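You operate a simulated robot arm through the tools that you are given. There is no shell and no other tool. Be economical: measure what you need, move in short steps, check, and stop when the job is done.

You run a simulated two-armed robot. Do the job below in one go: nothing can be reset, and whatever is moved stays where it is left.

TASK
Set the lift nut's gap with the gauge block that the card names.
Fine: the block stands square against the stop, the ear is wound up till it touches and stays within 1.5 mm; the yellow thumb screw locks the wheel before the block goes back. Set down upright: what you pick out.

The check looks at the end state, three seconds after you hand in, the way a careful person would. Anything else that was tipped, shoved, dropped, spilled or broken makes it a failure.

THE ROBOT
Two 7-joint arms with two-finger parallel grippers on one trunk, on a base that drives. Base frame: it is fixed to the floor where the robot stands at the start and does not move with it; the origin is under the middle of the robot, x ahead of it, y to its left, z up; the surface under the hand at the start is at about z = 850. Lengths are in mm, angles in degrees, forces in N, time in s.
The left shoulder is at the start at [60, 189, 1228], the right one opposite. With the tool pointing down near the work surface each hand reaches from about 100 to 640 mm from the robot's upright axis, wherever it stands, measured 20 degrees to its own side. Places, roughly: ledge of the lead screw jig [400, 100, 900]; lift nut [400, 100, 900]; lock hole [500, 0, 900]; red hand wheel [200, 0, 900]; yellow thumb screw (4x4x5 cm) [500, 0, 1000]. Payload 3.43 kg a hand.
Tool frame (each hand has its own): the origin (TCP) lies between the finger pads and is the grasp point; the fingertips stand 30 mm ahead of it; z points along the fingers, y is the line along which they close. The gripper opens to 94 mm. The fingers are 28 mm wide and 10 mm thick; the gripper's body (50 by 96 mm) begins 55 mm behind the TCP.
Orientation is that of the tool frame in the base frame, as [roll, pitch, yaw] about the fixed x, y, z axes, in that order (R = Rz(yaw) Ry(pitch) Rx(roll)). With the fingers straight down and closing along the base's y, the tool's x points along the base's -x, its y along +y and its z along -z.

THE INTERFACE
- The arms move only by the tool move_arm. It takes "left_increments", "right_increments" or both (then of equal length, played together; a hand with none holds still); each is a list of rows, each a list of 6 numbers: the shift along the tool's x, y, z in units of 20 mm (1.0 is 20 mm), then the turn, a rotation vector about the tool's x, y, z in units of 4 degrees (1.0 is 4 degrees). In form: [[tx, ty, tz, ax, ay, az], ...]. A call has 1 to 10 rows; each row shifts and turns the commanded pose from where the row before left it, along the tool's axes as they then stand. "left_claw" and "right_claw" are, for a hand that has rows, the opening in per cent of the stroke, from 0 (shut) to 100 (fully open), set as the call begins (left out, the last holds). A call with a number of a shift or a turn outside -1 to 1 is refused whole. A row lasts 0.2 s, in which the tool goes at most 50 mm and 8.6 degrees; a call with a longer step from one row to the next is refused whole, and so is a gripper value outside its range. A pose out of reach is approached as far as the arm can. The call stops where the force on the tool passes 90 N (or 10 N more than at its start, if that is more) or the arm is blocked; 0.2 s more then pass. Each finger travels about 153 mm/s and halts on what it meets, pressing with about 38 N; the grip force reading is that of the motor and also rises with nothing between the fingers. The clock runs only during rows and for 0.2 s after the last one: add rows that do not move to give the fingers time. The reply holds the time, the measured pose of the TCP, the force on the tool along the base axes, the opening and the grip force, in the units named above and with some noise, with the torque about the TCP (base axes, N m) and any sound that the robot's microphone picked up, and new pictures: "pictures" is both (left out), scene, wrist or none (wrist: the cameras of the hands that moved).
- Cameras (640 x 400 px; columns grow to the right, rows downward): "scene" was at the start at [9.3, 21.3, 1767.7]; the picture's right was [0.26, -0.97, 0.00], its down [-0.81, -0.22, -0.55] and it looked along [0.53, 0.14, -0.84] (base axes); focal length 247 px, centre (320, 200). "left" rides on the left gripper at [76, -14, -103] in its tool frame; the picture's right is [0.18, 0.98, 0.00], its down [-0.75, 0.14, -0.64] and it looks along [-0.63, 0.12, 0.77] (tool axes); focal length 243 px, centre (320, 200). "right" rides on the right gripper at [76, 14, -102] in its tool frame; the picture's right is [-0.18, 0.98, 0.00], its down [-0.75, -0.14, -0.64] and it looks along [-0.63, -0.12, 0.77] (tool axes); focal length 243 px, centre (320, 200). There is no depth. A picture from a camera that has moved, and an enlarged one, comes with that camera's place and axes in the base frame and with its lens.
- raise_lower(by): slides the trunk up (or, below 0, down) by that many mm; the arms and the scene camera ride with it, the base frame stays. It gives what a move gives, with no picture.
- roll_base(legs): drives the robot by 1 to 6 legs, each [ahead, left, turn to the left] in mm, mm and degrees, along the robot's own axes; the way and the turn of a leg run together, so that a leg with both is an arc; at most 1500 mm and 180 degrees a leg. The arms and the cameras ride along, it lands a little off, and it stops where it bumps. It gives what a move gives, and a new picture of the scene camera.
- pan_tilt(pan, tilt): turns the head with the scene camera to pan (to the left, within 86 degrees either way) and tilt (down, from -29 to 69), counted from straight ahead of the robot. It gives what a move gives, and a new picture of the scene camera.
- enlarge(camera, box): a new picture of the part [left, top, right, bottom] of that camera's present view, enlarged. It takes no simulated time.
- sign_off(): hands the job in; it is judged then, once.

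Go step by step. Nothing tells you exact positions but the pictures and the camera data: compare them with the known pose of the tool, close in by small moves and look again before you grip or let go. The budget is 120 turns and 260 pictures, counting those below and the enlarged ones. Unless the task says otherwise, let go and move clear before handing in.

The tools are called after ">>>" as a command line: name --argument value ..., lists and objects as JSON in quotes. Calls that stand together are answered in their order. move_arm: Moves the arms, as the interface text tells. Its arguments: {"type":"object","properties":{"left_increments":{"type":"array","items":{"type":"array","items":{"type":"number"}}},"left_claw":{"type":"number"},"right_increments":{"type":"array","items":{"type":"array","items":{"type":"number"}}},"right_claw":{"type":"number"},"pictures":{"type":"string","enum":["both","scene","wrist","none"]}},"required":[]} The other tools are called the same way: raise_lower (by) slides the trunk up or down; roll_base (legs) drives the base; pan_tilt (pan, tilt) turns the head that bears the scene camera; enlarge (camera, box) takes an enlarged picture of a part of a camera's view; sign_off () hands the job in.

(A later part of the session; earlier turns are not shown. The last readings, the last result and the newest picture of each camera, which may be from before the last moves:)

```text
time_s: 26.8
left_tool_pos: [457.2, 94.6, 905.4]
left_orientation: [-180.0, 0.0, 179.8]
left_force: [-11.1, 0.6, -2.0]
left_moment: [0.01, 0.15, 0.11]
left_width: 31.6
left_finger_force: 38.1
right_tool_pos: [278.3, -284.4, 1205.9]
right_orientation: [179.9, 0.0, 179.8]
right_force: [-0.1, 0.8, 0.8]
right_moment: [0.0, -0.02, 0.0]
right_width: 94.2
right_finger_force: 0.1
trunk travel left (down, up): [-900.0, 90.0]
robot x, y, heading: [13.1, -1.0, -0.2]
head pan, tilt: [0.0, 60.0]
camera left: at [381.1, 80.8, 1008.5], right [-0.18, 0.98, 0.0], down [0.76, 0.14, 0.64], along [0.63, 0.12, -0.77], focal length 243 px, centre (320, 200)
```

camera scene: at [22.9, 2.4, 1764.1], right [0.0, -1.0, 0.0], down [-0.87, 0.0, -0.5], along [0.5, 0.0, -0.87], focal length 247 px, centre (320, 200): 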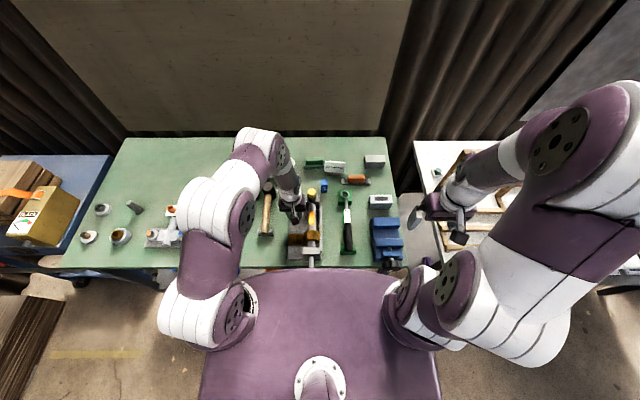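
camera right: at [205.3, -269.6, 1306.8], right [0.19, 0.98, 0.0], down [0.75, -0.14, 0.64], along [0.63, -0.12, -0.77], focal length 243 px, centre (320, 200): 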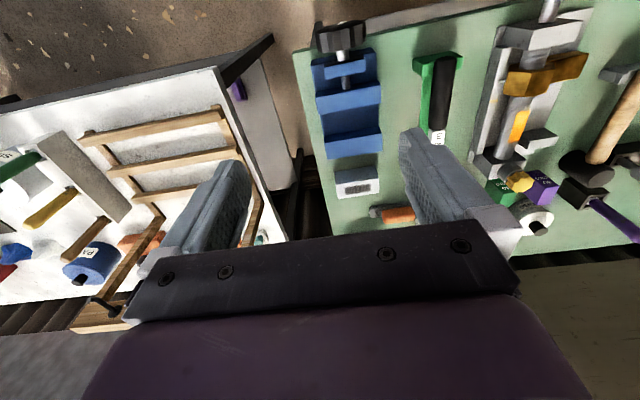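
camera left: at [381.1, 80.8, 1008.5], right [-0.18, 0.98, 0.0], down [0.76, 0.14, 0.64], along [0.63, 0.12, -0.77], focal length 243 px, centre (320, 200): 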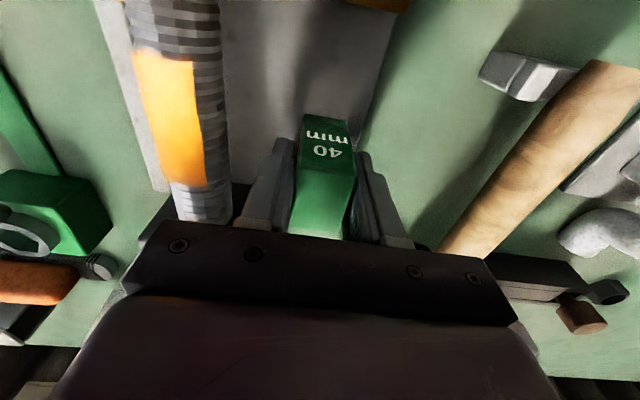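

The block is against the stop (force −11 N in x). I settle it on the ledge and open the claw, then rise.

>>> move_arm --left_increments '[[0.03, 0, 0.06, 0, 0, 0], [0, 0, 0, 0, 0, 0]]' --pictures "none"

>>> move_arm --left_increments '[[0, 0, 0, 0, 0, 0], [0, 0, 0, 0, 0, 0], [0, 0, -0.3, 0, 0, 0], [0, 0, -1, 0, 0, 0], [0, 0, -1, 0, 0, 0], [0, 0, -1, 0, 0, 0], [0, 0, -1, 0, 0, 0], [0.5, 0, -1, 0, 0, 0], [1, 0, -1, 0, 0, 0], [1, 0, -1, 0, 0, 0]]' --left_claw 55 --pictures "wrist"

>>> enlarge --camera "right" --box '[480, 20, 640, 140]'

```text
time_s: 27.4
left_tool_pos: [456.9, 94.7, 905.4]
left_orientation: [-180.0, 0.1, 179.8]
left_force: [-12.1, 1.4, 2.8]
left_moment: [0.02, 0.08, 0.11]
left_width: 31.9
left_finger_force: 38.4
right_tool_pos: [278.9, -284.2, 1206.2]
right_orientation: [-180.0, 0.0, 179.8]
right_force: [0.7, -0.6, 0.1]
right_moment: [-0.01, -0.02, -0.01]
right_width: 94.1
right_finger_force: 0.1
trunk travel left (down, up): [-900.0, 90.0]
robot x, y, heading: [18.1, 0.9, -0.2]
head pan, tilt: [0.0, 60.0]
```

```text
time_s: 29.6
left_tool_pos: [409.6, 94.9, 1052.6]
left_orientation: [179.9, 0.1, 179.8]
left_force: [0.0, -0.1, 0.2]
left_moment: [0.0, 0.03, 0.02]
left_width: 51.9
left_finger_force: 0.0
right_tool_pos: [279.6, -285.5, 1205.2]
right_orientation: [-179.9, 0.1, 179.7]
right_force: [-0.2, 0.2, -0.2]
right_moment: [-0.03, -0.03, 0.0]
right_width: 94.1
right_finger_force: 0.1
trunk travel left (down, up): [-900.0, 90.0]
robot x, y, heading: [13.1, -0.4, 0.0]
head pan, tilt: [0.0, 60.0]
camera left: at [332.1, 81.3, 1154.5], right [-0.18, 0.98, 0.0], down [0.75, 0.14, 0.64], along [0.63, 0.12, -0.77], focal length 243 px, centre (320, 200)
```

left: 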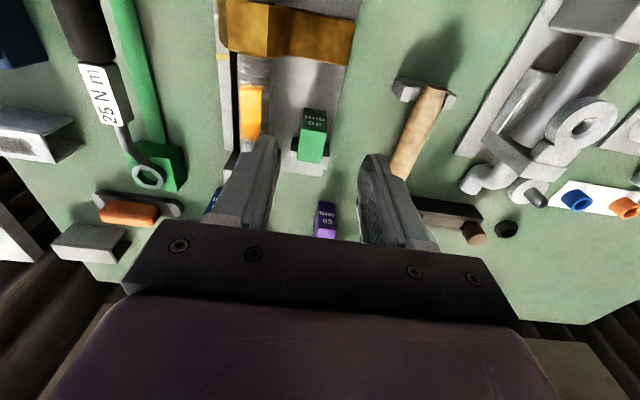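

```text
3.33 times, centred on (560, 80) of right
camera zoom: at [204.2, -269.0, 1307.0], right [0.19, 0.98, 0.0], down [0.75, -0.14, 0.64], along [0.63, -0.12, -0.77], focal length 809 px, centre (-480, 600)
```

zoom: 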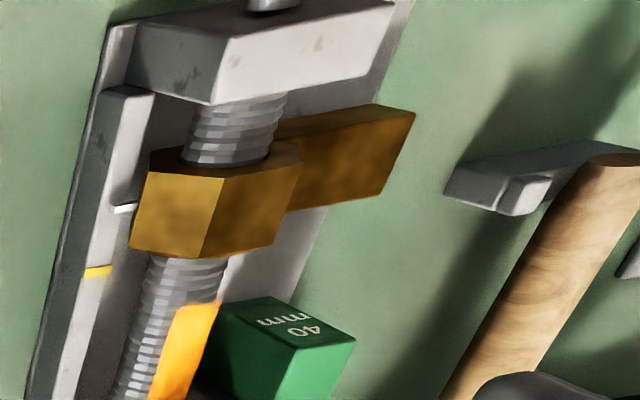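

The block stands at the stop. Now I back up so the wheel is in sight and in comfortable reach.

>>> roll_base --legs '[[-190, 0, 0]]'

>>> enlarge --camera "scene" --box '[270, 130, 350, 240]'

>>> enlarge --camera "right" --box '[440, 0, 640, 125]'

>>> enlarge --camera "left" --box '[200, 0, 440, 150]'

```text
time_s: 31.2
left_tool_pos: [220.1, 96.0, 1049.9]
left_orientation: [180.0, 0.0, 179.8]
left_force: [-0.1, -0.6, -1.2]
left_moment: [-0.01, 0.0, -0.02]
left_width: 52.0
left_finger_force: 0.1
right_tool_pos: [90.6, -284.0, 1204.9]
right_orientation: [-179.9, -0.2, 179.9]
right_force: [-0.2, -0.2, 0.2]
right_moment: [-0.01, 0.04, 0.0]
right_width: 94.0
right_finger_force: 0.1
trunk travel left (down, up): [-900.0, 90.0]
robot x, y, heading: [-175.6, 1.7, -0.3]
head pan, tilt: [0.0, 60.0]
camera scene: at [-165.3, 3.0, 1764.0], right [0.0, -1.0, 0.0], down [-0.87, 0.0, -0.5], along [0.5, 0.0, -0.87], focal length 247 px, centre (320, 200)
```

scene: 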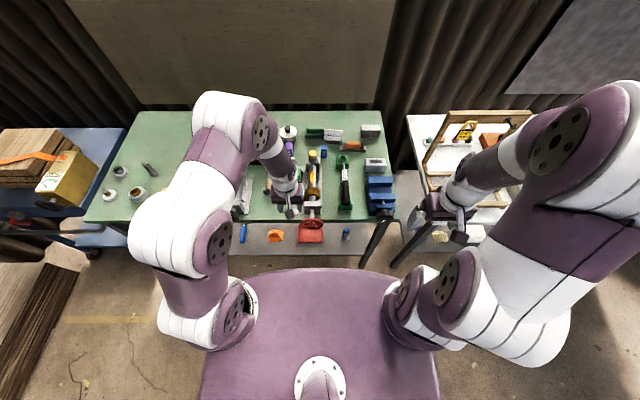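

```text
3.64 times, centred on (310, 185) of scene
camera zoom: at [-165.3, 3.0, 1764.0], right [0.0, -1.0, 0.0], down [-0.87, 0.0, -0.5], along [0.5, 0.0, -0.87], focal length 898 px, centre (356, 254)
```

zoom: 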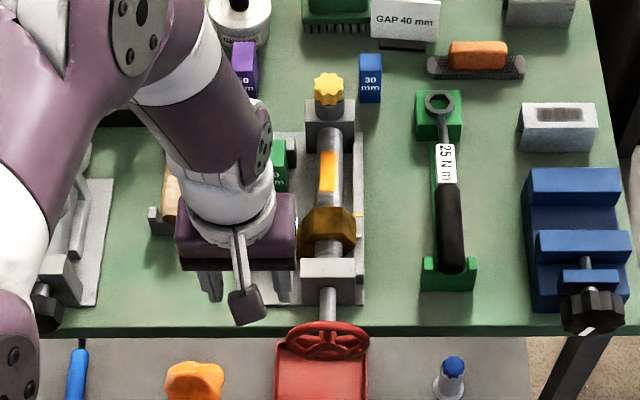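

```text
3.20 times, centred on (540, 62) of right
camera zoom: at [16.2, -268.4, 1306.4], right [0.19, 0.98, 0.0], down [0.75, -0.14, 0.64], along [0.63, -0.12, -0.77], focal length 776 px, centre (-384, 640)
```

zoom: 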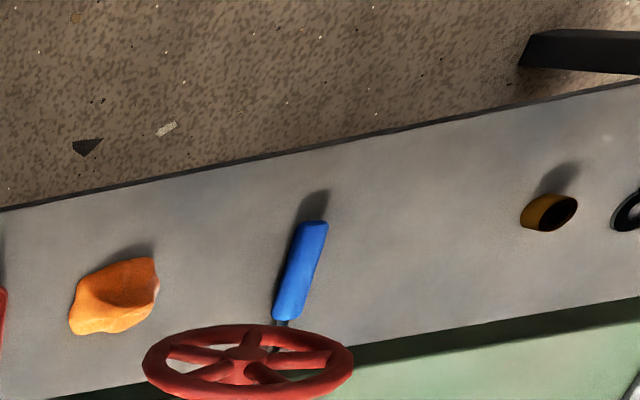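

```text
2.67 times, centred on (320, 75) of left
camera zoom: at [143.8, 82.0, 1153.2], right [-0.18, 0.98, 0.0], down [0.76, 0.14, 0.64], along [0.63, 0.12, -0.77], focal length 647 px, centre (320, 533)
```

zoom: 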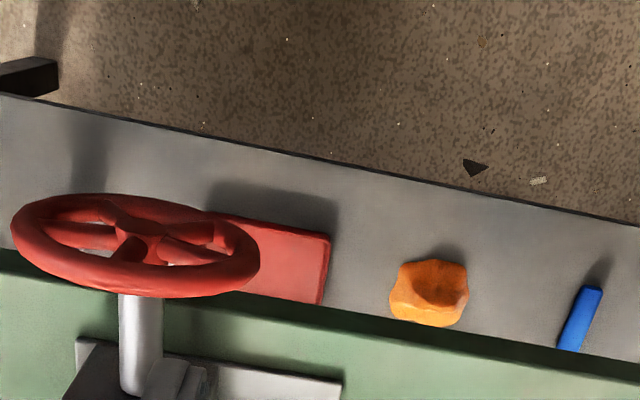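

Wheel hub triangulates to about [226, 31, 900], rim plane x ≈ 228, radius 45. I turn the left hand 90° so its fingers close along x, to pinch the rim from above.

>>> move_arm --left_increments '[[0, 0, 0, 0, 0, 1], [0, 0, 0, 0, 0, 1], [0, 0, 0, 0, 0, 1], [0, 0, 0, 0, 0, 1], [0, 0, 0, 0, 0, 1], [0, 0, 0, 0, 0, 1], [0, 0, 0, 0, 0, 1], [0, 0, 0, 0, 0, 1], [0, 0, 0, 0, 0, 1], [0, 0, 0, 0, 0, 1]]' --pictures "none"

>>> move_arm --left_increments '[[0, 0, 0, 0, 0, 1], [0, 0, 0, 0, 0, 1], [0, 0, 0, 0, 0, 1], [0, 0, 0, 0, 0, 1], [0, 0, 0, 0, 0, 1], [0, 0, 0, 0, 0, 1], [0, 0, 0, 0, 0, 1], [0, 0, 0, 0, 0, 1], [0, 0, 0, 0, 0, 1], [0, 0, 0, 0, 0, 1]]' --left_claw 45 --pictures "none"

>>> move_arm --left_increments '[[0, 0, 0, 0, 0, 1], [0, 0, 0, 0, 0, 1], [0, 0, 0, 0, 0, 0.5], [-1, 0.1, 0, 0, 0, 0], [-1, 0.1, 0, 0, 0, 0], [-1, 0.1, 0, 0, 0, 0], [-0.2, 0.1, 0.5, 0, 0, 0], [0, 0, 0.5, 0, 0, 0], [0, 0, 0, 0, 0, 0]]'

>>> enlarge --camera "scene" --box '[270, 130, 350, 240]'

```text
time_s: 33.4
left_tool_pos: [217.6, 97.0, 1052.0]
left_orientation: [-180.0, 0.0, 139.7]
left_force: [0.2, 0.7, -0.1]
left_moment: [0.0, 0.04, -0.01]
left_width: 51.7
left_finger_force: 0.1
right_tool_pos: [88.1, -285.9, 1205.1]
right_orientation: [-180.0, 0.0, 179.7]
right_force: [0.5, -0.7, 0.0]
right_moment: [0.02, 0.0, -0.01]
right_width: 93.9
right_finger_force: 0.0
trunk travel left (down, up): [-900.0, 90.0]
robot x, y, heading: [-177.5, -1.1, -0.3]
head pan, tilt: [0.0, 60.0]
```

```text
time_s: 35.6
left_tool_pos: [216.5, 95.3, 1050.9]
left_orientation: [-179.9, 0.0, 99.6]
left_force: [0.5, -0.4, -0.2]
left_moment: [0.0, -0.01, 0.07]
left_width: 42.1
left_finger_force: 0.1
right_tool_pos: [88.5, -283.9, 1205.8]
right_orientation: [179.9, 0.0, 179.8]
right_force: [-0.3, 0.0, -0.2]
right_moment: [0.02, 0.01, 0.0]
right_width: 93.9
right_finger_force: 0.1
trunk travel left (down, up): [-900.0, 90.0]
robot x, y, heading: [-180.7, -2.1, -0.3]
head pan, tilt: [0.0, 60.0]
```

```text
time_s: 37.6
left_tool_pos: [225.7, 32.7, 1031.6]
left_orientation: [-179.9, 0.0, 89.7]
left_force: [0.7, 0.0, -0.2]
left_moment: [-0.02, -0.01, 0.0]
left_width: 42.3
left_finger_force: 0.0
right_tool_pos: [86.9, -283.5, 1205.0]
right_orientation: [180.0, 0.0, 179.9]
right_force: [-0.5, 0.2, -0.9]
right_moment: [0.0, -0.02, 0.01]
right_width: 94.0
right_finger_force: 0.2
trunk travel left (down, up): [-900.0, 90.0]
robot x, y, heading: [-177.0, -2.1, 0.1]
head pan, tilt: [0.0, 60.0]
camera scene: at [-169.2, 2.9, 1764.1], right [0.0, -1.0, 0.0], down [-0.87, 0.0, -0.5], along [0.5, 0.0, -0.87], focal length 247 px, centre (320, 200)
camera left: at [211.5, 108.7, 1133.5], right [0.98, 0.18, 0.0], down [0.14, -0.75, 0.64], along [0.12, -0.63, -0.77], focal length 243 px, centre (320, 200)
```

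scene: 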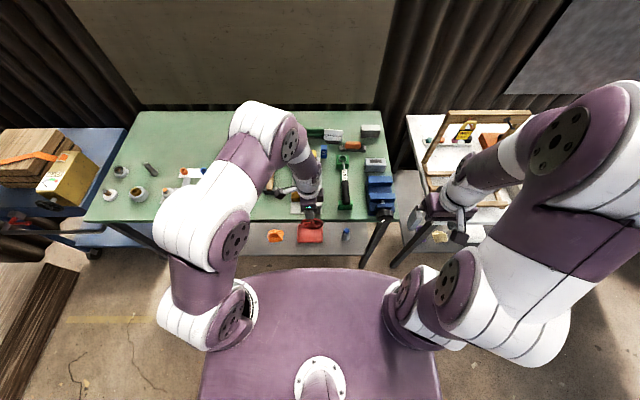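
left: 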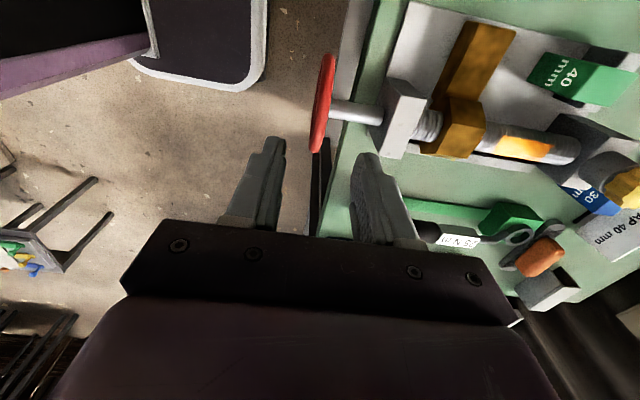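

```text
3.64 times, centred on (310, 185) of scene
camera zoom: at [-169.2, 2.9, 1764.1], right [0.0, -1.0, 0.0], down [-0.87, 0.0, -0.5], along [0.5, 0.0, -0.87], focal length 898 px, centre (356, 254)
```

zoom: 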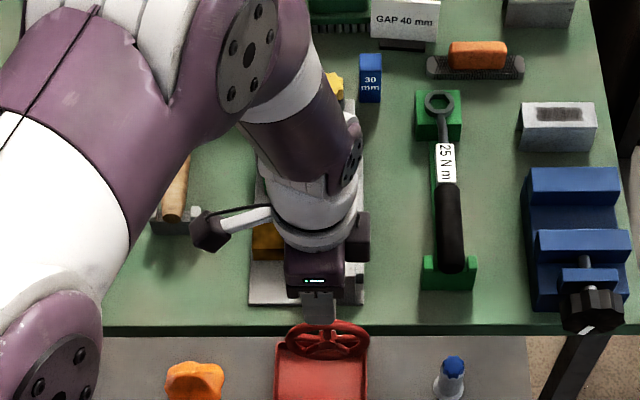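

The wrist camera now shows the wheel edge-on between the fingers, plus the nut, ear and block: an ideal view. I lower onto the top of the rim.

>>> move_arm --left_increments '[[-0.05, 0.1, 0.75, 0, 0, 0], [0, 0, 0.75, 0, 0, 0], [0, 0, 0.75, 0, 0, 0], [0, 0, 0.75, 0, 0, 0], [0, 0, 0.65, 0, 0, 0], [0, 0, 0, 0, 0, 0]]' --pictures "wrist"

>>> enlarge --camera "left" --box '[240, 0, 640, 240]'

>>> enlarge --camera "scene" --box '[290, 180, 340, 240]'

```text
time_s: 39.0
left_tool_pos: [226.8, 30.5, 959.7]
left_orientation: [180.0, 0.0, 89.8]
left_force: [1.0, 0.2, 0.1]
left_moment: [0.01, -0.01, 0.0]
left_width: 42.4
left_finger_force: 0.1
right_tool_pos: [88.4, -284.7, 1204.5]
right_orientation: [180.0, 0.0, 179.8]
right_force: [0.1, 1.4, 0.6]
right_moment: [0.0, -0.02, 0.03]
right_width: 94.0
right_finger_force: 0.0
trunk travel left (down, up): [-900.0, 90.0]
robot x, y, heading: [-174.7, -0.7, -0.2]
head pan, tilt: [0.0, 60.0]
camera left: at [212.8, 107.2, 1061.4], right [0.98, 0.18, 0.0], down [0.14, -0.75, 0.64], along [0.12, -0.63, -0.77], focal length 243 px, centre (320, 200)
```

left: 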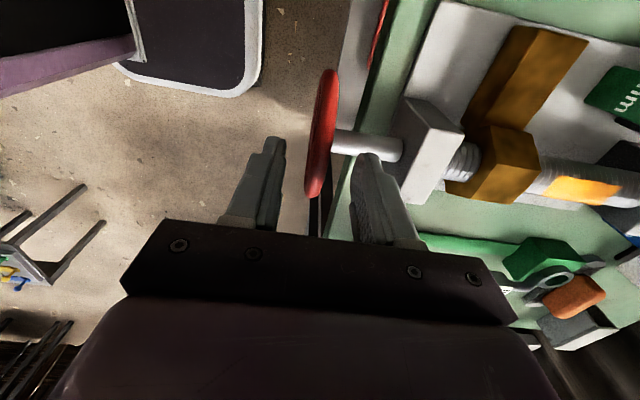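

```text
1.60 times, centred on (440, 120) of left
camera zoom: at [212.8, 107.2, 1061.4], right [0.98, 0.18, 0.0], down [0.14, -0.75, 0.64], along [0.12, -0.63, -0.77], focal length 388 px, centre (128, 328)
```

zoom: 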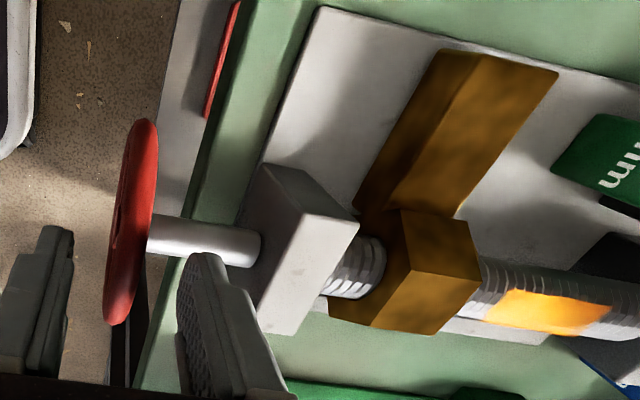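

```text
6.67 times, centred on (315, 210) of scene
camera zoom: at [-169.2, 3.1, 1764.1], right [0.0, -1.0, 0.0], down [-0.87, 0.0, -0.5], along [0.5, 0.0, -0.87], focal length 1647 px, centre (353, 133)
```

zoom: 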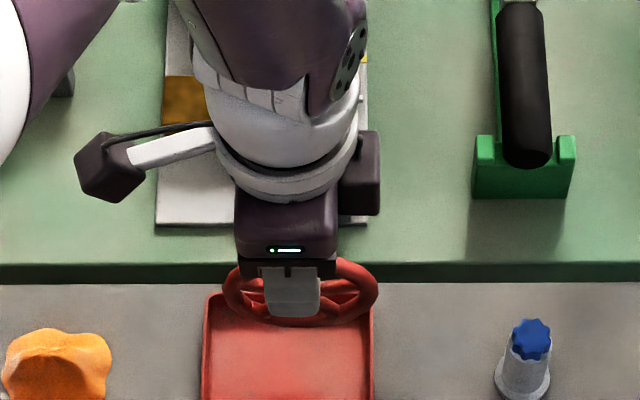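

The rim top sits within the fingers (wheel centre z ≈ 898, pinch radius ≈ 39). I close and try a 40° arc toward +y to find the direction.

>>> move_arm --left_increments '[[0, 0, 0.1, 0, 0, 0], [0, 0, 0, 0, 0, 0], [0, 0, 0, 0, 0, 0], [0.339, 0, 0.03, 0, 0, 0], [0.328, 0, 0.088, 0, 0, 0], [0.308, 0, 0.144, 0, 0, 0], [0.278, 0, 0.195, 0, 0, 0]]' --left_claw 0 --pictures "wrist"

>>> enlarge --camera "left" --box '[240, 0, 640, 240]'

```text
time_s: 40.6
left_tool_pos: [225.9, 53.0, 949.5]
left_orientation: [179.9, -0.2, 89.7]
left_force: [-6.0, -24.4, 13.3]
left_moment: [-1.56, 0.44, 0.72]
left_width: 10.8
left_finger_force: 44.5
right_tool_pos: [86.9, -287.9, 1204.2]
right_orientation: [179.8, 0.2, 179.8]
right_force: [-0.2, 0.8, 0.4]
right_moment: [0.01, -0.05, -0.01]
right_width: 93.9
right_finger_force: 0.1
trunk travel left (down, up): [-900.0, 90.0]
robot x, y, heading: [-175.8, -1.9, -0.3]
head pan, tilt: [0.0, 60.0]
camera left: at [212.2, 129.1, 1051.3], right [0.98, 0.18, 0.0], down [0.14, -0.76, 0.64], along [0.12, -0.63, -0.77], focal length 243 px, centre (320, 200)
```

left: 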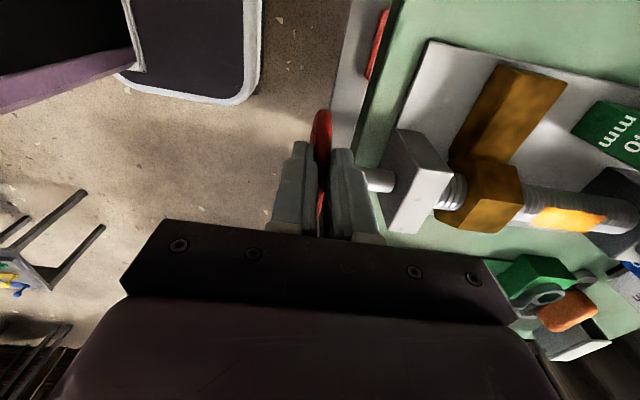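

```text
1.60 times, centred on (440, 120) of left
camera zoom: at [212.2, 129.1, 1051.3], right [0.98, 0.18, 0.0], down [0.14, -0.76, 0.64], along [0.12, -0.63, -0.77], focal length 388 px, centre (128, 328)
```

zoom: 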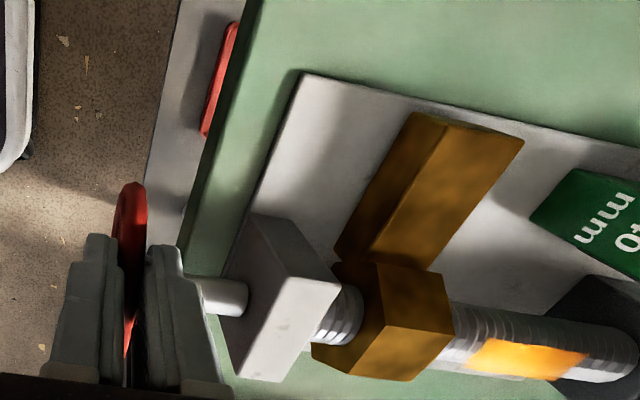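

>>> enlarge --camera "scene" --box '[295, 198, 329, 226]'

>>> enlarge --camera "left" --box '[360, 40, 640, 215]'

```text
14.29 times, centred on (312, 212) of scene
camera zoom: at [-171.6, -2.6, 1764.1], right [0.0, -1.0, 0.0], down [-0.87, 0.01, -0.5], along [0.5, 0.0, -0.87], focal length 3530 px, centre (434, 29)
```

zoom: 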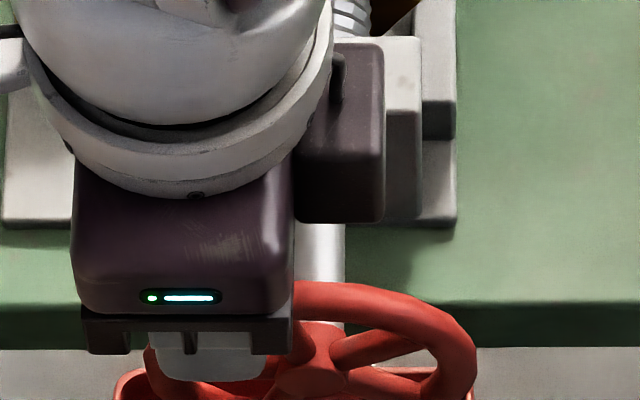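

```text
2.29 times, centred on (500, 128) of left
camera zoom: at [212.2, 129.1, 1051.3], right [0.98, 0.18, 0.0], down [0.14, -0.76, 0.64], along [0.12, -0.63, -0.77], focal length 555 px, centre (-91, 366)
```

zoom: 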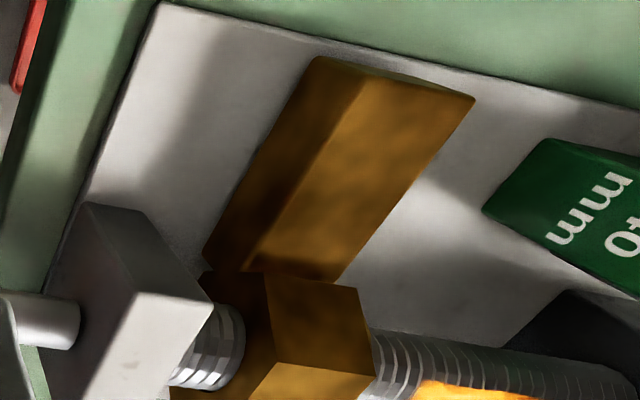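

The wheel seems to have turned some 20–30°. I carry the stroke on round to about 120° and compare.

>>> move_arm --left_increments '[[0.344, 0, 0.375, 0, 0, 0], [0.235, 0, 0.452, 0, 0, 0], [0.11, 0, 0.497, 0, 0, 0], [-0.022, 0, 0.509, 0, 0, 0], [-0.153, 0, 0.486, 0, 0, 0], [0, 0, 0, 0, 0, 0]]' --pictures "none"

>>> enlarge --camera "scene" --box '[295, 198, 329, 226]'

>>> enlarge --camera "left" --box '[240, 0, 640, 250]'

```text
time_s: 41.3
left_tool_pos: [227.1, 73.8, 932.9]
left_orientation: [179.3, 0.2, 90.2]
left_force: [-25.7, 16.2, 63.4]
left_moment: [-2.03, 2.04, -0.06]
left_width: 10.9
left_finger_force: 44.9
right_tool_pos: [81.6, -280.8, 1207.9]
right_orientation: [-179.9, 0.4, 179.9]
right_force: [-0.3, -0.5, 0.6]
right_moment: [0.0, 0.06, -0.02]
right_width: 93.8
right_finger_force: 0.0
trunk travel left (down, up): [-900.0, 90.0]
robot x, y, heading: [-179.6, 0.6, -0.1]
head pan, tilt: [0.0, 60.0]
stopped in row 3 (left hand): the force on the tool passed its limit at 120 N (the readings are from after the stop); the commanded pose is now the measured one
```

```text
14.29 times, centred on (312, 212) of scene
camera zoom: at [-179.7, 6.6, 1764.3], right [0.0, -1.0, 0.0], down [-0.86, 0.0, -0.51], along [0.51, 0.0, -0.86], focal length 3530 px, centre (434, 29)
```

zoom: 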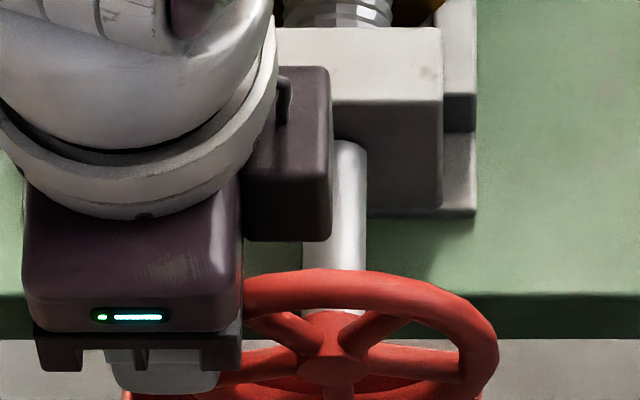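

```text
1.60 times, centred on (440, 125) of left
camera zoom: at [210.8, 148.8, 1034.4], right [0.98, 0.19, 0.01], down [0.14, -0.75, 0.65], along [0.13, -0.63, -0.76], focal length 388 px, centre (128, 320)
```

zoom: 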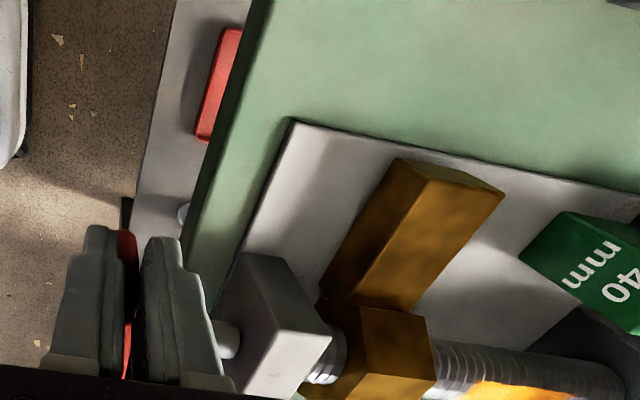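

>>> enlarge --camera "scene" --box '[300, 150, 340, 210]'

```text
6.67 times, centred on (320, 180) of scene
camera zoom: at [-179.7, 6.6, 1764.3], right [0.0, -1.0, 0.0], down [-0.86, 0.0, -0.51], along [0.51, 0.0, -0.86], focal length 1647 px, centre (320, 333)
```

zoom: 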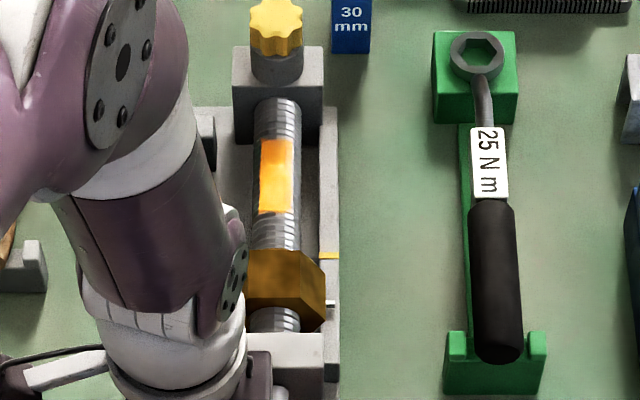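

Pointer and thread show the nut moved ~5 mm toward the wheel for ~40°, so that was the wrong way and the lead is about 45–50 mm/turn. I open, and tilt the hand so it can roll with the rim the other way (clockwise as seen from here).

>>> move_arm --left_increments '[[0, 0, 0, 0, 0, 0], [-0.21, 0, -0.55, 0, 0, 0], [0, 0, 0, 0, -1, 0], [0, 0, 0, 0, -1, 0], [0, 0, 0, 0, -1, 0], [0, 0, 0, 0, -1, 0], [0, 0, 0, 0, -1, 0], [0, 0, 0, 0, -1, 0], [0, 0, 0, 0, -1, 0], [0, 0, 0, 0, -1, 0]]' --left_claw 40 --pictures "wrist"

>>> enlarge --camera "scene" --box '[285, 190, 340, 230]'

```text
time_s: 43.5
left_tool_pos: [233.1, 65.9, 939.9]
left_orientation: [179.2, 32.4, 89.5]
left_force: [-0.2, 0.3, 0.1]
left_moment: [-0.01, 0.0, 0.02]
left_width: 37.7
left_finger_force: 0.1
right_tool_pos: [88.5, -283.7, 1205.6]
right_orientation: [180.0, 0.0, 179.9]
right_force: [0.0, -0.2, -0.5]
right_moment: [-0.01, 0.02, -0.01]
right_width: 93.7
right_finger_force: 0.1
trunk travel left (down, up): [-900.0, 90.0]
robot x, y, heading: [-178.2, 0.2, -0.1]
head pan, tilt: [0.0, 60.0]
camera left: at [218.2, 184.6, 985.4], right [0.98, 0.16, -0.09], down [0.13, -0.29, 0.95], along [0.12, -0.94, -0.31], focal length 243 px, centre (320, 200)
```

left: 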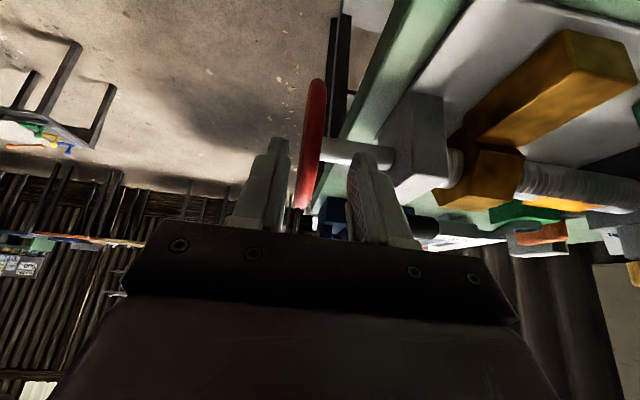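

```text
10.00 times, centred on (312, 210) of scene
camera zoom: at [-168.7, 3.9, 1764.1], right [0.0, -1.0, 0.0], down [-0.87, 0.0, -0.5], along [0.5, 0.0, -0.87], focal length 2471 px, centre (395, 100)
```

zoom: 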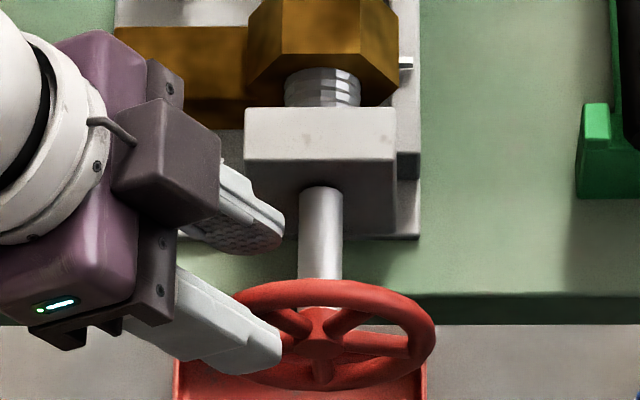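

Good straddle. I centre on the rim in x, close, and roll 32° clockwise with the hand turning along.

>>> move_arm --left_increments '[[0, -0.25, 0, 0, 0, 0]]' --pictures "none"

>>> move_arm --left_increments '[[0, 0, 0, 0, 0, 0], [0, 0, 0, 0, 0, 0], [-0.188, 0, -0.02, 0, 1, 0], [-0.188, 0, -0.02, 0, 1, 0], [-0.188, 0, -0.02, 0, 1, 0], [-0.188, 0, -0.02, 0, 1, 0], [-0.188, 0, -0.02, 0, 1, 0], [-0.188, 0, -0.02, 0, 1, 0], [-0.188, 0, -0.02, 0, 1, 0], [-0.188, 0, -0.02, 0, 1, 0]]' --left_claw 0 --pictures "none"

>>> enlarge --camera "scene" --box '[285, 190, 340, 230]'

```text
time_s: 43.9
left_tool_pos: [227.4, 65.6, 940.4]
left_orientation: [179.1, 32.2, 89.5]
left_force: [0.3, 0.5, 0.3]
left_moment: [-0.04, 0.01, 0.0]
left_width: 37.4
left_finger_force: 0.1
right_tool_pos: [89.2, -284.5, 1205.3]
right_orientation: [180.0, 0.0, 180.0]
right_force: [0.0, 0.1, 0.6]
right_moment: [0.02, 0.02, 0.0]
right_width: 94.2
right_finger_force: 0.1
trunk travel left (down, up): [-900.0, 90.0]
robot x, y, heading: [-178.7, 2.9, -0.2]
head pan, tilt: [0.0, 60.0]
```

```text
time_s: 46.1
left_tool_pos: [225.5, 37.4, 952.0]
left_orientation: [179.4, 0.1, 90.0]
left_force: [-14.1, -5.5, -6.4]
left_moment: [-0.23, 1.02, -0.06]
left_width: 11.2
left_finger_force: 44.2
right_tool_pos: [86.7, -284.3, 1204.8]
right_orientation: [179.9, 0.0, 179.9]
right_force: [1.1, -0.5, -0.3]
right_moment: [-0.03, 0.01, -0.02]
right_width: 94.0
right_finger_force: 0.1
trunk travel left (down, up): [-900.0, 90.0]
robot x, y, heading: [-176.8, -1.5, -0.2]
head pan, tilt: [0.0, 60.0]
```

```text
10.00 times, centred on (312, 210) of scene
camera zoom: at [-171.7, 1.9, 1764.1], right [0.0, -1.0, 0.0], down [-0.87, 0.0, -0.5], along [0.5, 0.0, -0.87], focal length 2471 px, centre (395, 100)
```

zoom: 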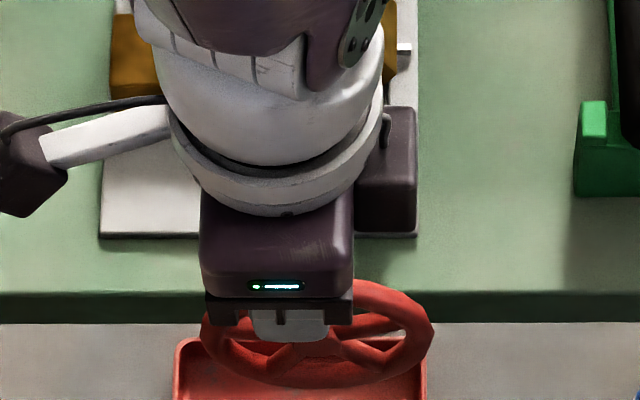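

Smooth: low force and the nut moved the right way. Continue with 40°.

>>> move_arm --left_increments '[[-0.188, -0.05, -0.02, 0, 1, 0], [-0.188, 0, -0.02, 0, 1, 0], [-0.188, 0, -0.02, 0, 1, 0], [-0.188, 0, -0.02, 0, 1, 0], [-0.188, 0, -0.02, 0, 1, 0], [-0.188, 0, -0.02, 0, 1, 0], [-0.188, 0, -0.02, 0, 1, 0], [-0.188, 0, -0.02, 0, 1, 0], [-0.188, 0, -0.02, 0, 1, 0], [-0.188, 0, -0.02, 0, 1, 0]]' --pictures "none"

>>> enlarge --camera "scene" --box '[275, 170, 340, 230]'

```text
time_s: 48.3
left_tool_pos: [226.7, 1.7, 946.1]
left_orientation: [178.8, -37.6, 90.7]
left_force: [-5.4, -27.4, -8.0]
left_moment: [-1.58, 1.22, -0.27]
left_width: 10.9
left_finger_force: 44.5
left hand out of reach, approached as far as the arm can: row 10
right_tool_pos: [88.7, -288.9, 1203.0]
right_orientation: [179.8, 0.0, 179.8]
right_force: [-0.1, 0.0, 0.7]
right_moment: [-0.02, -0.01, -0.03]
right_width: 94.1
right_finger_force: 0.1
trunk travel left (down, up): [-900.0, 90.0]
robot x, y, heading: [-178.5, 2.5, -0.4]
head pan, tilt: [0.0, 60.0]
```

```text
6.67 times, centred on (308, 200) of scene
camera zoom: at [-168.5, -3.9, 1764.3], right [0.0, -1.0, 0.0], down [-0.87, 0.01, -0.5], along [0.5, 0.0, -0.87], focal length 1647 px, centre (403, 200)
```

zoom: 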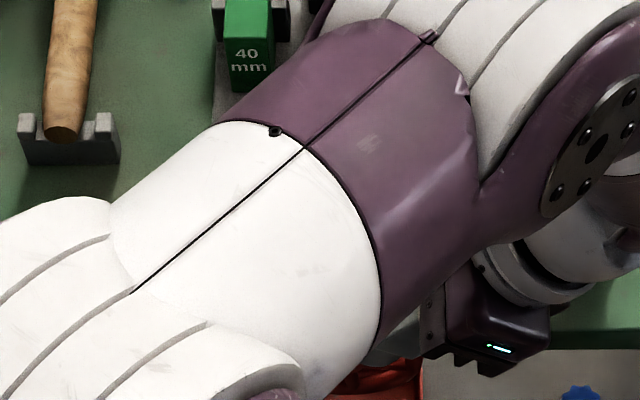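

That reaches the arm's limit on this side, so I open and swing back over the top (straddling) for another stroke.

>>> move_arm --left_increments '[[0, 0, 0, 0, 0, 0], [0.283, 0, 0.126, 0, -1, 0], [0.291, 0, 0.106, 0, -1, 0], [0.297, 0, 0.085, 0, -1, 0], [0.303, 0, 0.064, 0, -1, 0], [0.306, 0, 0.043, 0, -1, 0], [0.24, 0, 0.23, 0, -1, 0], [0.256, 0, 0.213, 0, -1, 0], [0.27, 0, 0.195, 0, -1, 0], [0.283, 0, 0.176, 0, -1, 0]]' --left_claw 35 --pictures "wrist"

>>> enlarge --camera "scene" --box '[275, 170, 340, 230]'

```text
time_s: 50.5
left_tool_pos: [223.2, 63.3, 943.2]
left_orientation: [179.3, -3.7, 90.0]
left_force: [-0.1, 0.4, 0.5]
left_moment: [0.0, 0.03, -0.03]
left_width: 32.8
left_finger_force: 0.0
right_tool_pos: [89.3, -281.6, 1206.3]
right_orientation: [180.0, 0.1, 179.9]
right_force: [0.0, 0.1, -0.4]
right_moment: [-0.04, 0.01, -0.02]
right_width: 94.2
right_finger_force: 0.0
trunk travel left (down, up): [-900.0, 90.0]
robot x, y, heading: [-180.7, 1.7, -0.0]
head pan, tilt: [0.0, 60.0]
camera left: at [208.3, 132.0, 1050.3], right [0.98, 0.18, 0.02], down [0.13, -0.79, 0.59], along [0.13, -0.58, -0.8], focal length 243 px, centre (320, 200)
```

left: 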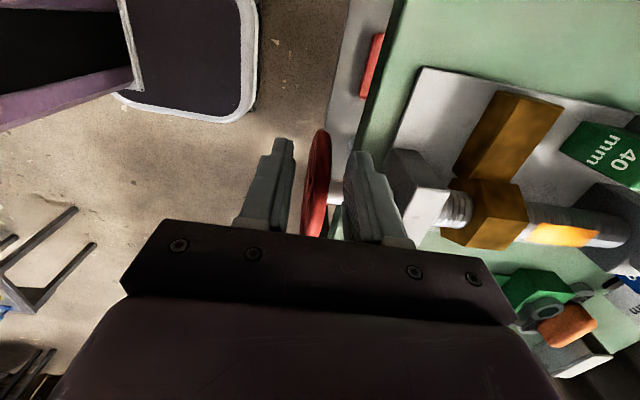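

```text
6.67 times, centred on (308, 200) of scene
camera zoom: at [-168.6, 4.3, 1764.1], right [0.0, -1.0, 0.0], down [-0.87, 0.0, -0.5], along [0.5, 0.0, -0.87], focal length 1647 px, centre (403, 200)
```

zoom: 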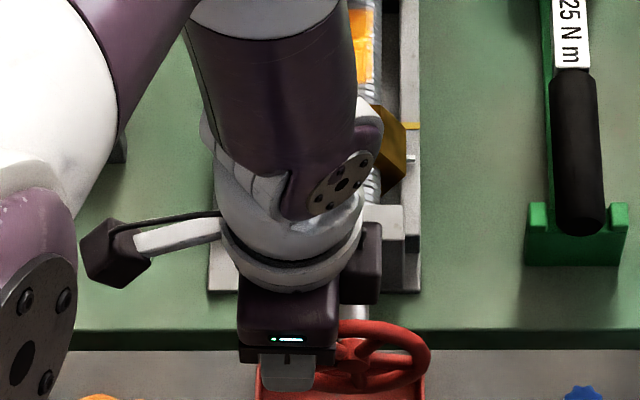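

Nut advanced ~13 mm for ~72°, so the lead is roughly 60+ mm/turn. Now a faster combined stroke of about 79°.

>>> move_arm --left_increments '[[0, 0.08, 0, 0, 0, 0], [0, 0, 0, 0, 0, 0], [-0.28, 0, -0.248, 0, 1, 0], [-0.305, 0, -0.224, 0, 1, 0], [-0.327, 0, -0.198, 0, 1, 0], [-0.346, 0, -0.168, 0, 1, 0], [-0.362, 0, -0.137, 0, 1, 0], [-0.375, 0, -0.105, 0, 1, 0], [-0.384, 0, -0.072, 0, 1, 0], [-0.39, 0, -0.037, 0, 1, 0]]' --left_claw 0 --pictures "none"

>>> move_arm --left_increments '[[0, 0, 0, 0, 0, 0], [0.283, 0, 0.126, 0, -1, 0], [0.291, 0, 0.106, 0, -1, 0], [0.297, 0, 0.085, 0, -1, 0], [0.303, 0, 0.064, 0, -1, 0], [0.306, 0, 0.043, 0, -1, 0], [0.24, 0, 0.23, 0, -1, 0], [0.256, 0, 0.213, 0, -1, 0], [0.27, 0, 0.195, 0, -1, 0], [0.283, 0, 0.176, 0, -1, 0]]' --left_claw 35 --pictures "wrist"

>>> enlarge --camera "scene" --box '[275, 170, 340, 230]'

```text
time_s: 52.7
left_tool_pos: [225.4, 7.0, 948.7]
left_orientation: [179.2, -35.7, 90.5]
left_force: [10.3, 19.9, 20.6]
left_moment: [1.5, 0.7, -0.63]
left_width: 10.9
left_finger_force: 45.0
right_tool_pos: [89.7, -279.9, 1205.8]
right_orientation: [-180.0, 0.0, 179.9]
right_force: [-0.3, -0.2, -0.3]
right_moment: [0.01, 0.03, 0.0]
right_width: 94.0
right_finger_force: 0.0
trunk travel left (down, up): [-900.0, 90.0]
robot x, y, heading: [-179.8, -0.5, -0.2]
head pan, tilt: [0.0, 60.0]
```

```text
time_s: 54.9
left_tool_pos: [225.2, 61.6, 940.8]
left_orientation: [179.1, 0.4, 90.0]
left_force: [-0.3, -0.1, 0.5]
left_moment: [0.0, 0.03, -0.02]
left_width: 32.7
left_finger_force: 0.0
right_tool_pos: [89.2, -282.9, 1205.2]
right_orientation: [180.0, 0.0, 179.9]
right_force: [0.0, 1.1, -0.1]
right_moment: [-0.05, 0.0, 0.02]
right_width: 93.9
right_finger_force: 0.1
trunk travel left (down, up): [-900.0, 90.0]
robot x, y, heading: [-181.3, 1.4, -0.2]
head pan, tilt: [0.0, 60.0]
camera left: at [210.2, 136.5, 1043.2], right [0.98, 0.19, 0.01], down [0.13, -0.75, 0.65], along [0.13, -0.64, -0.76], focal length 243 px, centre (320, 200)
```

left: 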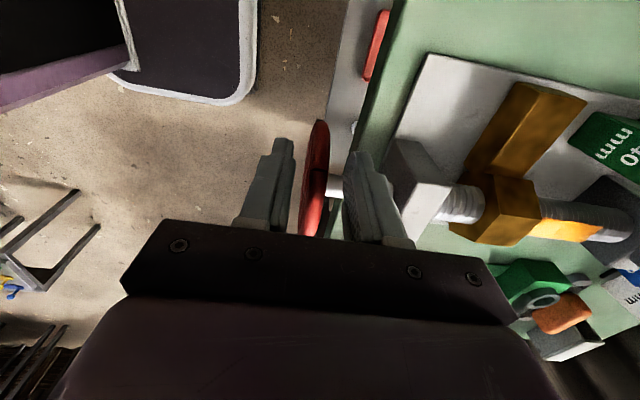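

```text
6.67 times, centred on (308, 200) of scene
camera zoom: at [-168.4, 4.3, 1764.1], right [0.0, -1.0, 0.0], down [-0.87, 0.0, -0.5], along [0.5, 0.0, -0.87], focal length 1647 px, centre (403, 200)
```

zoom: 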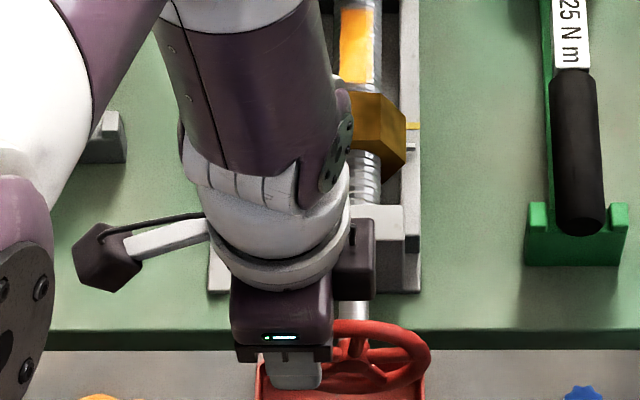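

Only ~7 mm: the wheel follows the hand's roll, not the arc. So I use matched rolls: tilt back to +40°, then roll 72° in two calls.

>>> move_arm --left_increments '[[0.24, 0.05, 0, 0, -1, 0], [0, 0, 0, 0, -1, 0], [0, 0, 0, 0, -1, 0], [0, 0, 0, 0, -1, 0], [0, 0, 0, 0, -1, 0], [0, 0, 0, 0, -1, 0], [0, 0, 0, 0, -1, 0], [0, 0, 0, 0, -1, 0], [0, 0, 0, 0, -1, 0], [0, 0, 0, 0, -1, 0]]' --pictures "none"

>>> move_arm --left_increments '[[0, 0, 0, 0, 0, 0], [0, 0, 0, 0, 0, 0], [-0.192, 0, 0.007, 0, 1, 0], [-0.192, 0, 0.007, 0, 1, 0], [-0.192, 0, 0.007, 0, 1, 0], [-0.192, 0, 0.007, 0, 1, 0], [-0.192, 0, 0.007, 0, 1, 0], [-0.192, 0, 0.007, 0, 1, 0], [-0.192, 0, 0.007, 0, 1, 0], [-0.192, 0, 0.007, 0, 1, 0]]' --left_claw 0 --pictures "none"

>>> move_arm --left_increments '[[-0.192, 0, 0.007, 0, 1, 0], [-0.192, 0, 0.007, 0, 1, 0], [-0.192, 0, 0.007, 0, 1, 0], [-0.192, 0, 0.007, 0, 1, 0], [-0.192, 0, 0.007, 0, 1, 0], [-0.192, 0, 0.007, 0, 1, 0], [-0.192, 0, 0.007, 0, 1, 0], [-0.192, 0, 0.007, 0, 1, 0], [-0.192, 0, 0.007, 0, 1, 0], [-0.192, 0, 0.007, 0, 1, 0]]' --pictures "none"

>>> move_arm --left_increments '[[0, 0, 0, 0, 0, 0], [0.283, 0, 0.126, 0, -1, 0], [0.291, 0, 0.106, 0, -1, 0], [0.297, 0, 0.085, 0, -1, 0], [0.303, 0, 0.064, 0, -1, 0], [0.306, 0, 0.043, 0, -1, 0], [0.24, 0, 0.23, 0, -1, 0], [0.256, 0, 0.213, 0, -1, 0], [0.27, 0, 0.195, 0, -1, 0], [0.283, 0, 0.176, 0, -1, 0]]' --left_claw 35 --pictures "wrist"

>>> enlarge --camera "scene" --box '[275, 170, 340, 230]'

```text
time_s: 57.1
left_tool_pos: [224.0, 61.6, 941.7]
left_orientation: [-179.8, 35.1, 90.1]
left_force: [-0.2, -0.4, 0.0]
left_moment: [0.02, 0.0, 0.0]
left_width: 33.0
left_finger_force: 0.1
left hand out of reach, approached as far as the arm can: row 1, 2
right_tool_pos: [88.9, -283.3, 1205.2]
right_orientation: [179.9, -0.1, 180.0]
right_force: [0.4, 0.0, 0.7]
right_moment: [0.01, -0.02, -0.02]
right_width: 93.8
right_finger_force: 0.1
trunk travel left (down, up): [-900.0, 90.0]
robot x, y, heading: [-179.9, -0.1, -0.2]
head pan, tilt: [0.0, 60.0]
```

```text
time_s: 59.3
left_tool_pos: [226.1, 32.8, 951.9]
left_orientation: [-180.0, 2.9, 89.9]
left_force: [13.0, -4.0, 25.6]
left_moment: [-0.25, -0.37, -0.1]
left_width: 10.6
left_finger_force: 44.4
right_tool_pos: [88.5, -284.8, 1203.7]
right_orientation: [179.8, -0.1, 179.9]
right_force: [-0.5, 0.6, -0.3]
right_moment: [0.0, -0.03, -0.01]
right_width: 93.9
right_finger_force: 0.1
trunk travel left (down, up): [-900.0, 90.0]
robot x, y, heading: [-175.8, 0.8, -0.1]
head pan, tilt: [0.0, 60.0]
```

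```text
time_s: 61.5
left_tool_pos: [225.4, -3.0, 942.9]
left_orientation: [-179.7, -34.6, 89.8]
left_force: [12.0, -9.0, 12.9]
left_moment: [0.0, -0.9, 0.1]
left_width: 11.1
left_finger_force: 44.3
right_tool_pos: [90.2, -284.4, 1204.5]
right_orientation: [179.9, 0.0, 179.9]
right_force: [0.7, -0.7, 0.2]
right_moment: [-0.01, 0.01, -0.01]
right_width: 94.1
right_finger_force: 0.0
trunk travel left (down, up): [-900.0, 90.0]
robot x, y, heading: [-178.1, -3.4, 0.0]
head pan, tilt: [0.0, 60.0]
```

```text
time_s: 63.7
left_tool_pos: [225.5, 51.9, 935.6]
left_orientation: [-179.9, -0.9, 90.0]
left_force: [0.7, -0.2, 0.4]
left_moment: [0.02, -0.03, 0.0]
left_width: 32.8
left_finger_force: 0.0
right_tool_pos: [89.4, -281.8, 1204.7]
right_orientation: [-180.0, -0.1, 179.9]
right_force: [-0.5, 0.4, 0.2]
right_moment: [-0.03, -0.02, 0.03]
right_width: 94.2
right_finger_force: 0.2
trunk travel left (down, up): [-900.0, 90.0]
robot x, y, heading: [-180.4, 2.1, 0.1]
head pan, tilt: [0.0, 60.0]
camera left: at [211.5, 125.5, 1038.9], right [0.98, 0.18, 0.0], down [0.14, -0.76, 0.63], along [0.12, -0.62, -0.78], focal length 243 px, centre (320, 200)
```

left: 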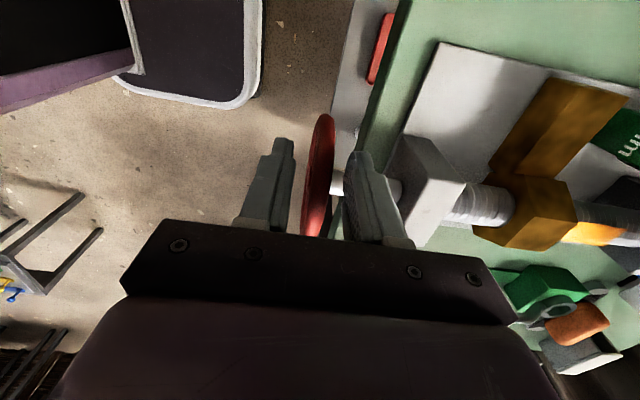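

```text
6.67 times, centred on (308, 200) of scene
camera zoom: at [-168.6, 4.3, 1764.1], right [0.0, -1.0, 0.0], down [-0.87, 0.0, -0.5], along [0.5, 0.0, -0.87], focal length 1647 px, centre (403, 200)
```

zoom: 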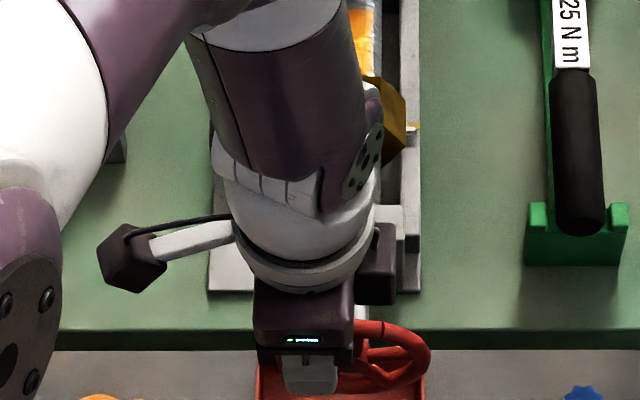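

Another ~15 mm; about 30 mm to go to the block. One more full cycle, then I measure.

>>> move_arm --left_increments '[[0.3, 0, -0.11, 0, -1, 0], [0.3, 0, -0.11, 0, -1, 0], [0, 0, 0, 0, -1, 0], [0, 0, 0, 0, -1, 0], [0, 0, 0, 0, -1, 0], [0, 0, 0, 0, -1, 0], [0, 0, 0, 0, -1, 0], [0, 0, 0, 0, -1, 0], [0, 0, 0, 0, -1, 0], [0, 0, 0, 0, -1, 0]]' --pictures "none"

>>> move_arm --left_increments '[[0, 0, 0, 0, 0, 0], [0, 0, 0, 0, 0, 0], [-0.192, 0, 0.007, 0, 1, 0], [-0.192, 0, 0.007, 0, 1, 0], [-0.192, 0, 0.007, 0, 1, 0], [-0.192, 0, 0.007, 0, 1, 0], [-0.192, 0, 0.007, 0, 1, 0], [-0.192, 0, 0.007, 0, 1, 0], [-0.192, 0, 0.007, 0, 1, 0], [-0.192, 0, 0.007, 0, 1, 0]]' --left_claw 0 --pictures "wrist"

>>> enlarge --camera "left" --box '[440, 0, 640, 200]'

```text
time_s: 65.9
left_tool_pos: [221.1, 55.5, 937.3]
left_orientation: [-178.9, 35.2, 90.7]
left_force: [0.2, -0.3, 0.3]
left_moment: [0.01, 0.01, 0.03]
left_width: 33.1
left_finger_force: 0.0
left hand out of reach, approached as far as the arm can: row 1, 2
right_tool_pos: [89.5, -282.9, 1205.0]
right_orientation: [179.9, 0.0, 179.9]
right_force: [0.0, -0.5, -0.4]
right_moment: [0.04, 0.0, 0.01]
right_width: 93.8
right_finger_force: 0.0
trunk travel left (down, up): [-900.0, 90.0]
robot x, y, heading: [-179.0, 0.9, -0.2]
head pan, tilt: [0.0, 60.0]
```

```text
time_s: 68.1
left_tool_pos: [225.9, 29.2, 946.0]
left_orientation: [-179.0, 2.9, 90.0]
left_force: [25.3, 10.1, -2.9]
left_moment: [0.52, -1.39, 0.19]
left_width: 11.1
left_finger_force: 44.9
right_tool_pos: [94.1, -282.7, 1204.2]
right_orientation: [-179.9, -0.2, 180.0]
right_force: [-0.3, 0.1, -0.8]
right_moment: [-0.03, 0.03, 0.01]
right_width: 94.3
right_finger_force: 0.0
trunk travel left (down, up): [-900.0, 90.0]
robot x, y, heading: [-177.2, 0.6, 0.0]
head pan, tilt: [0.0, 60.0]
camera left: at [214.3, 109.6, 1044.6], right [0.98, 0.18, -0.03], down [0.15, -0.72, 0.68], along [0.1, -0.67, -0.73], focal length 243 px, centre (320, 200)
```

left: 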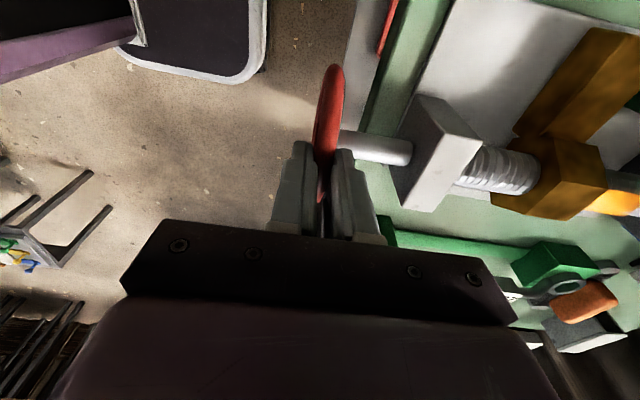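

```text
2.00 times, centred on (540, 100) of left
camera zoom: at [214.3, 109.6, 1044.6], right [0.98, 0.18, -0.03], down [0.15, -0.72, 0.68], along [0.1, -0.67, -0.73], focal length 485 px, centre (-120, 400)
```

zoom: 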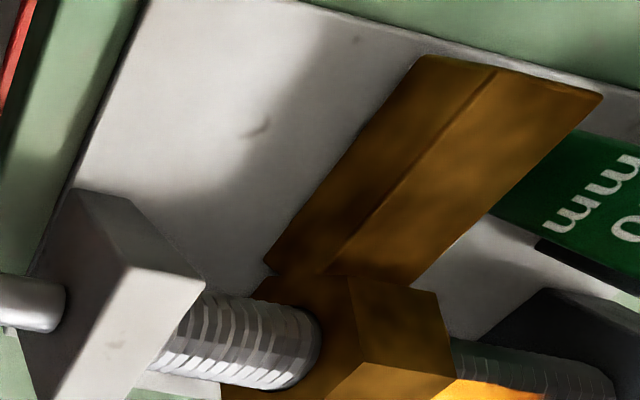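

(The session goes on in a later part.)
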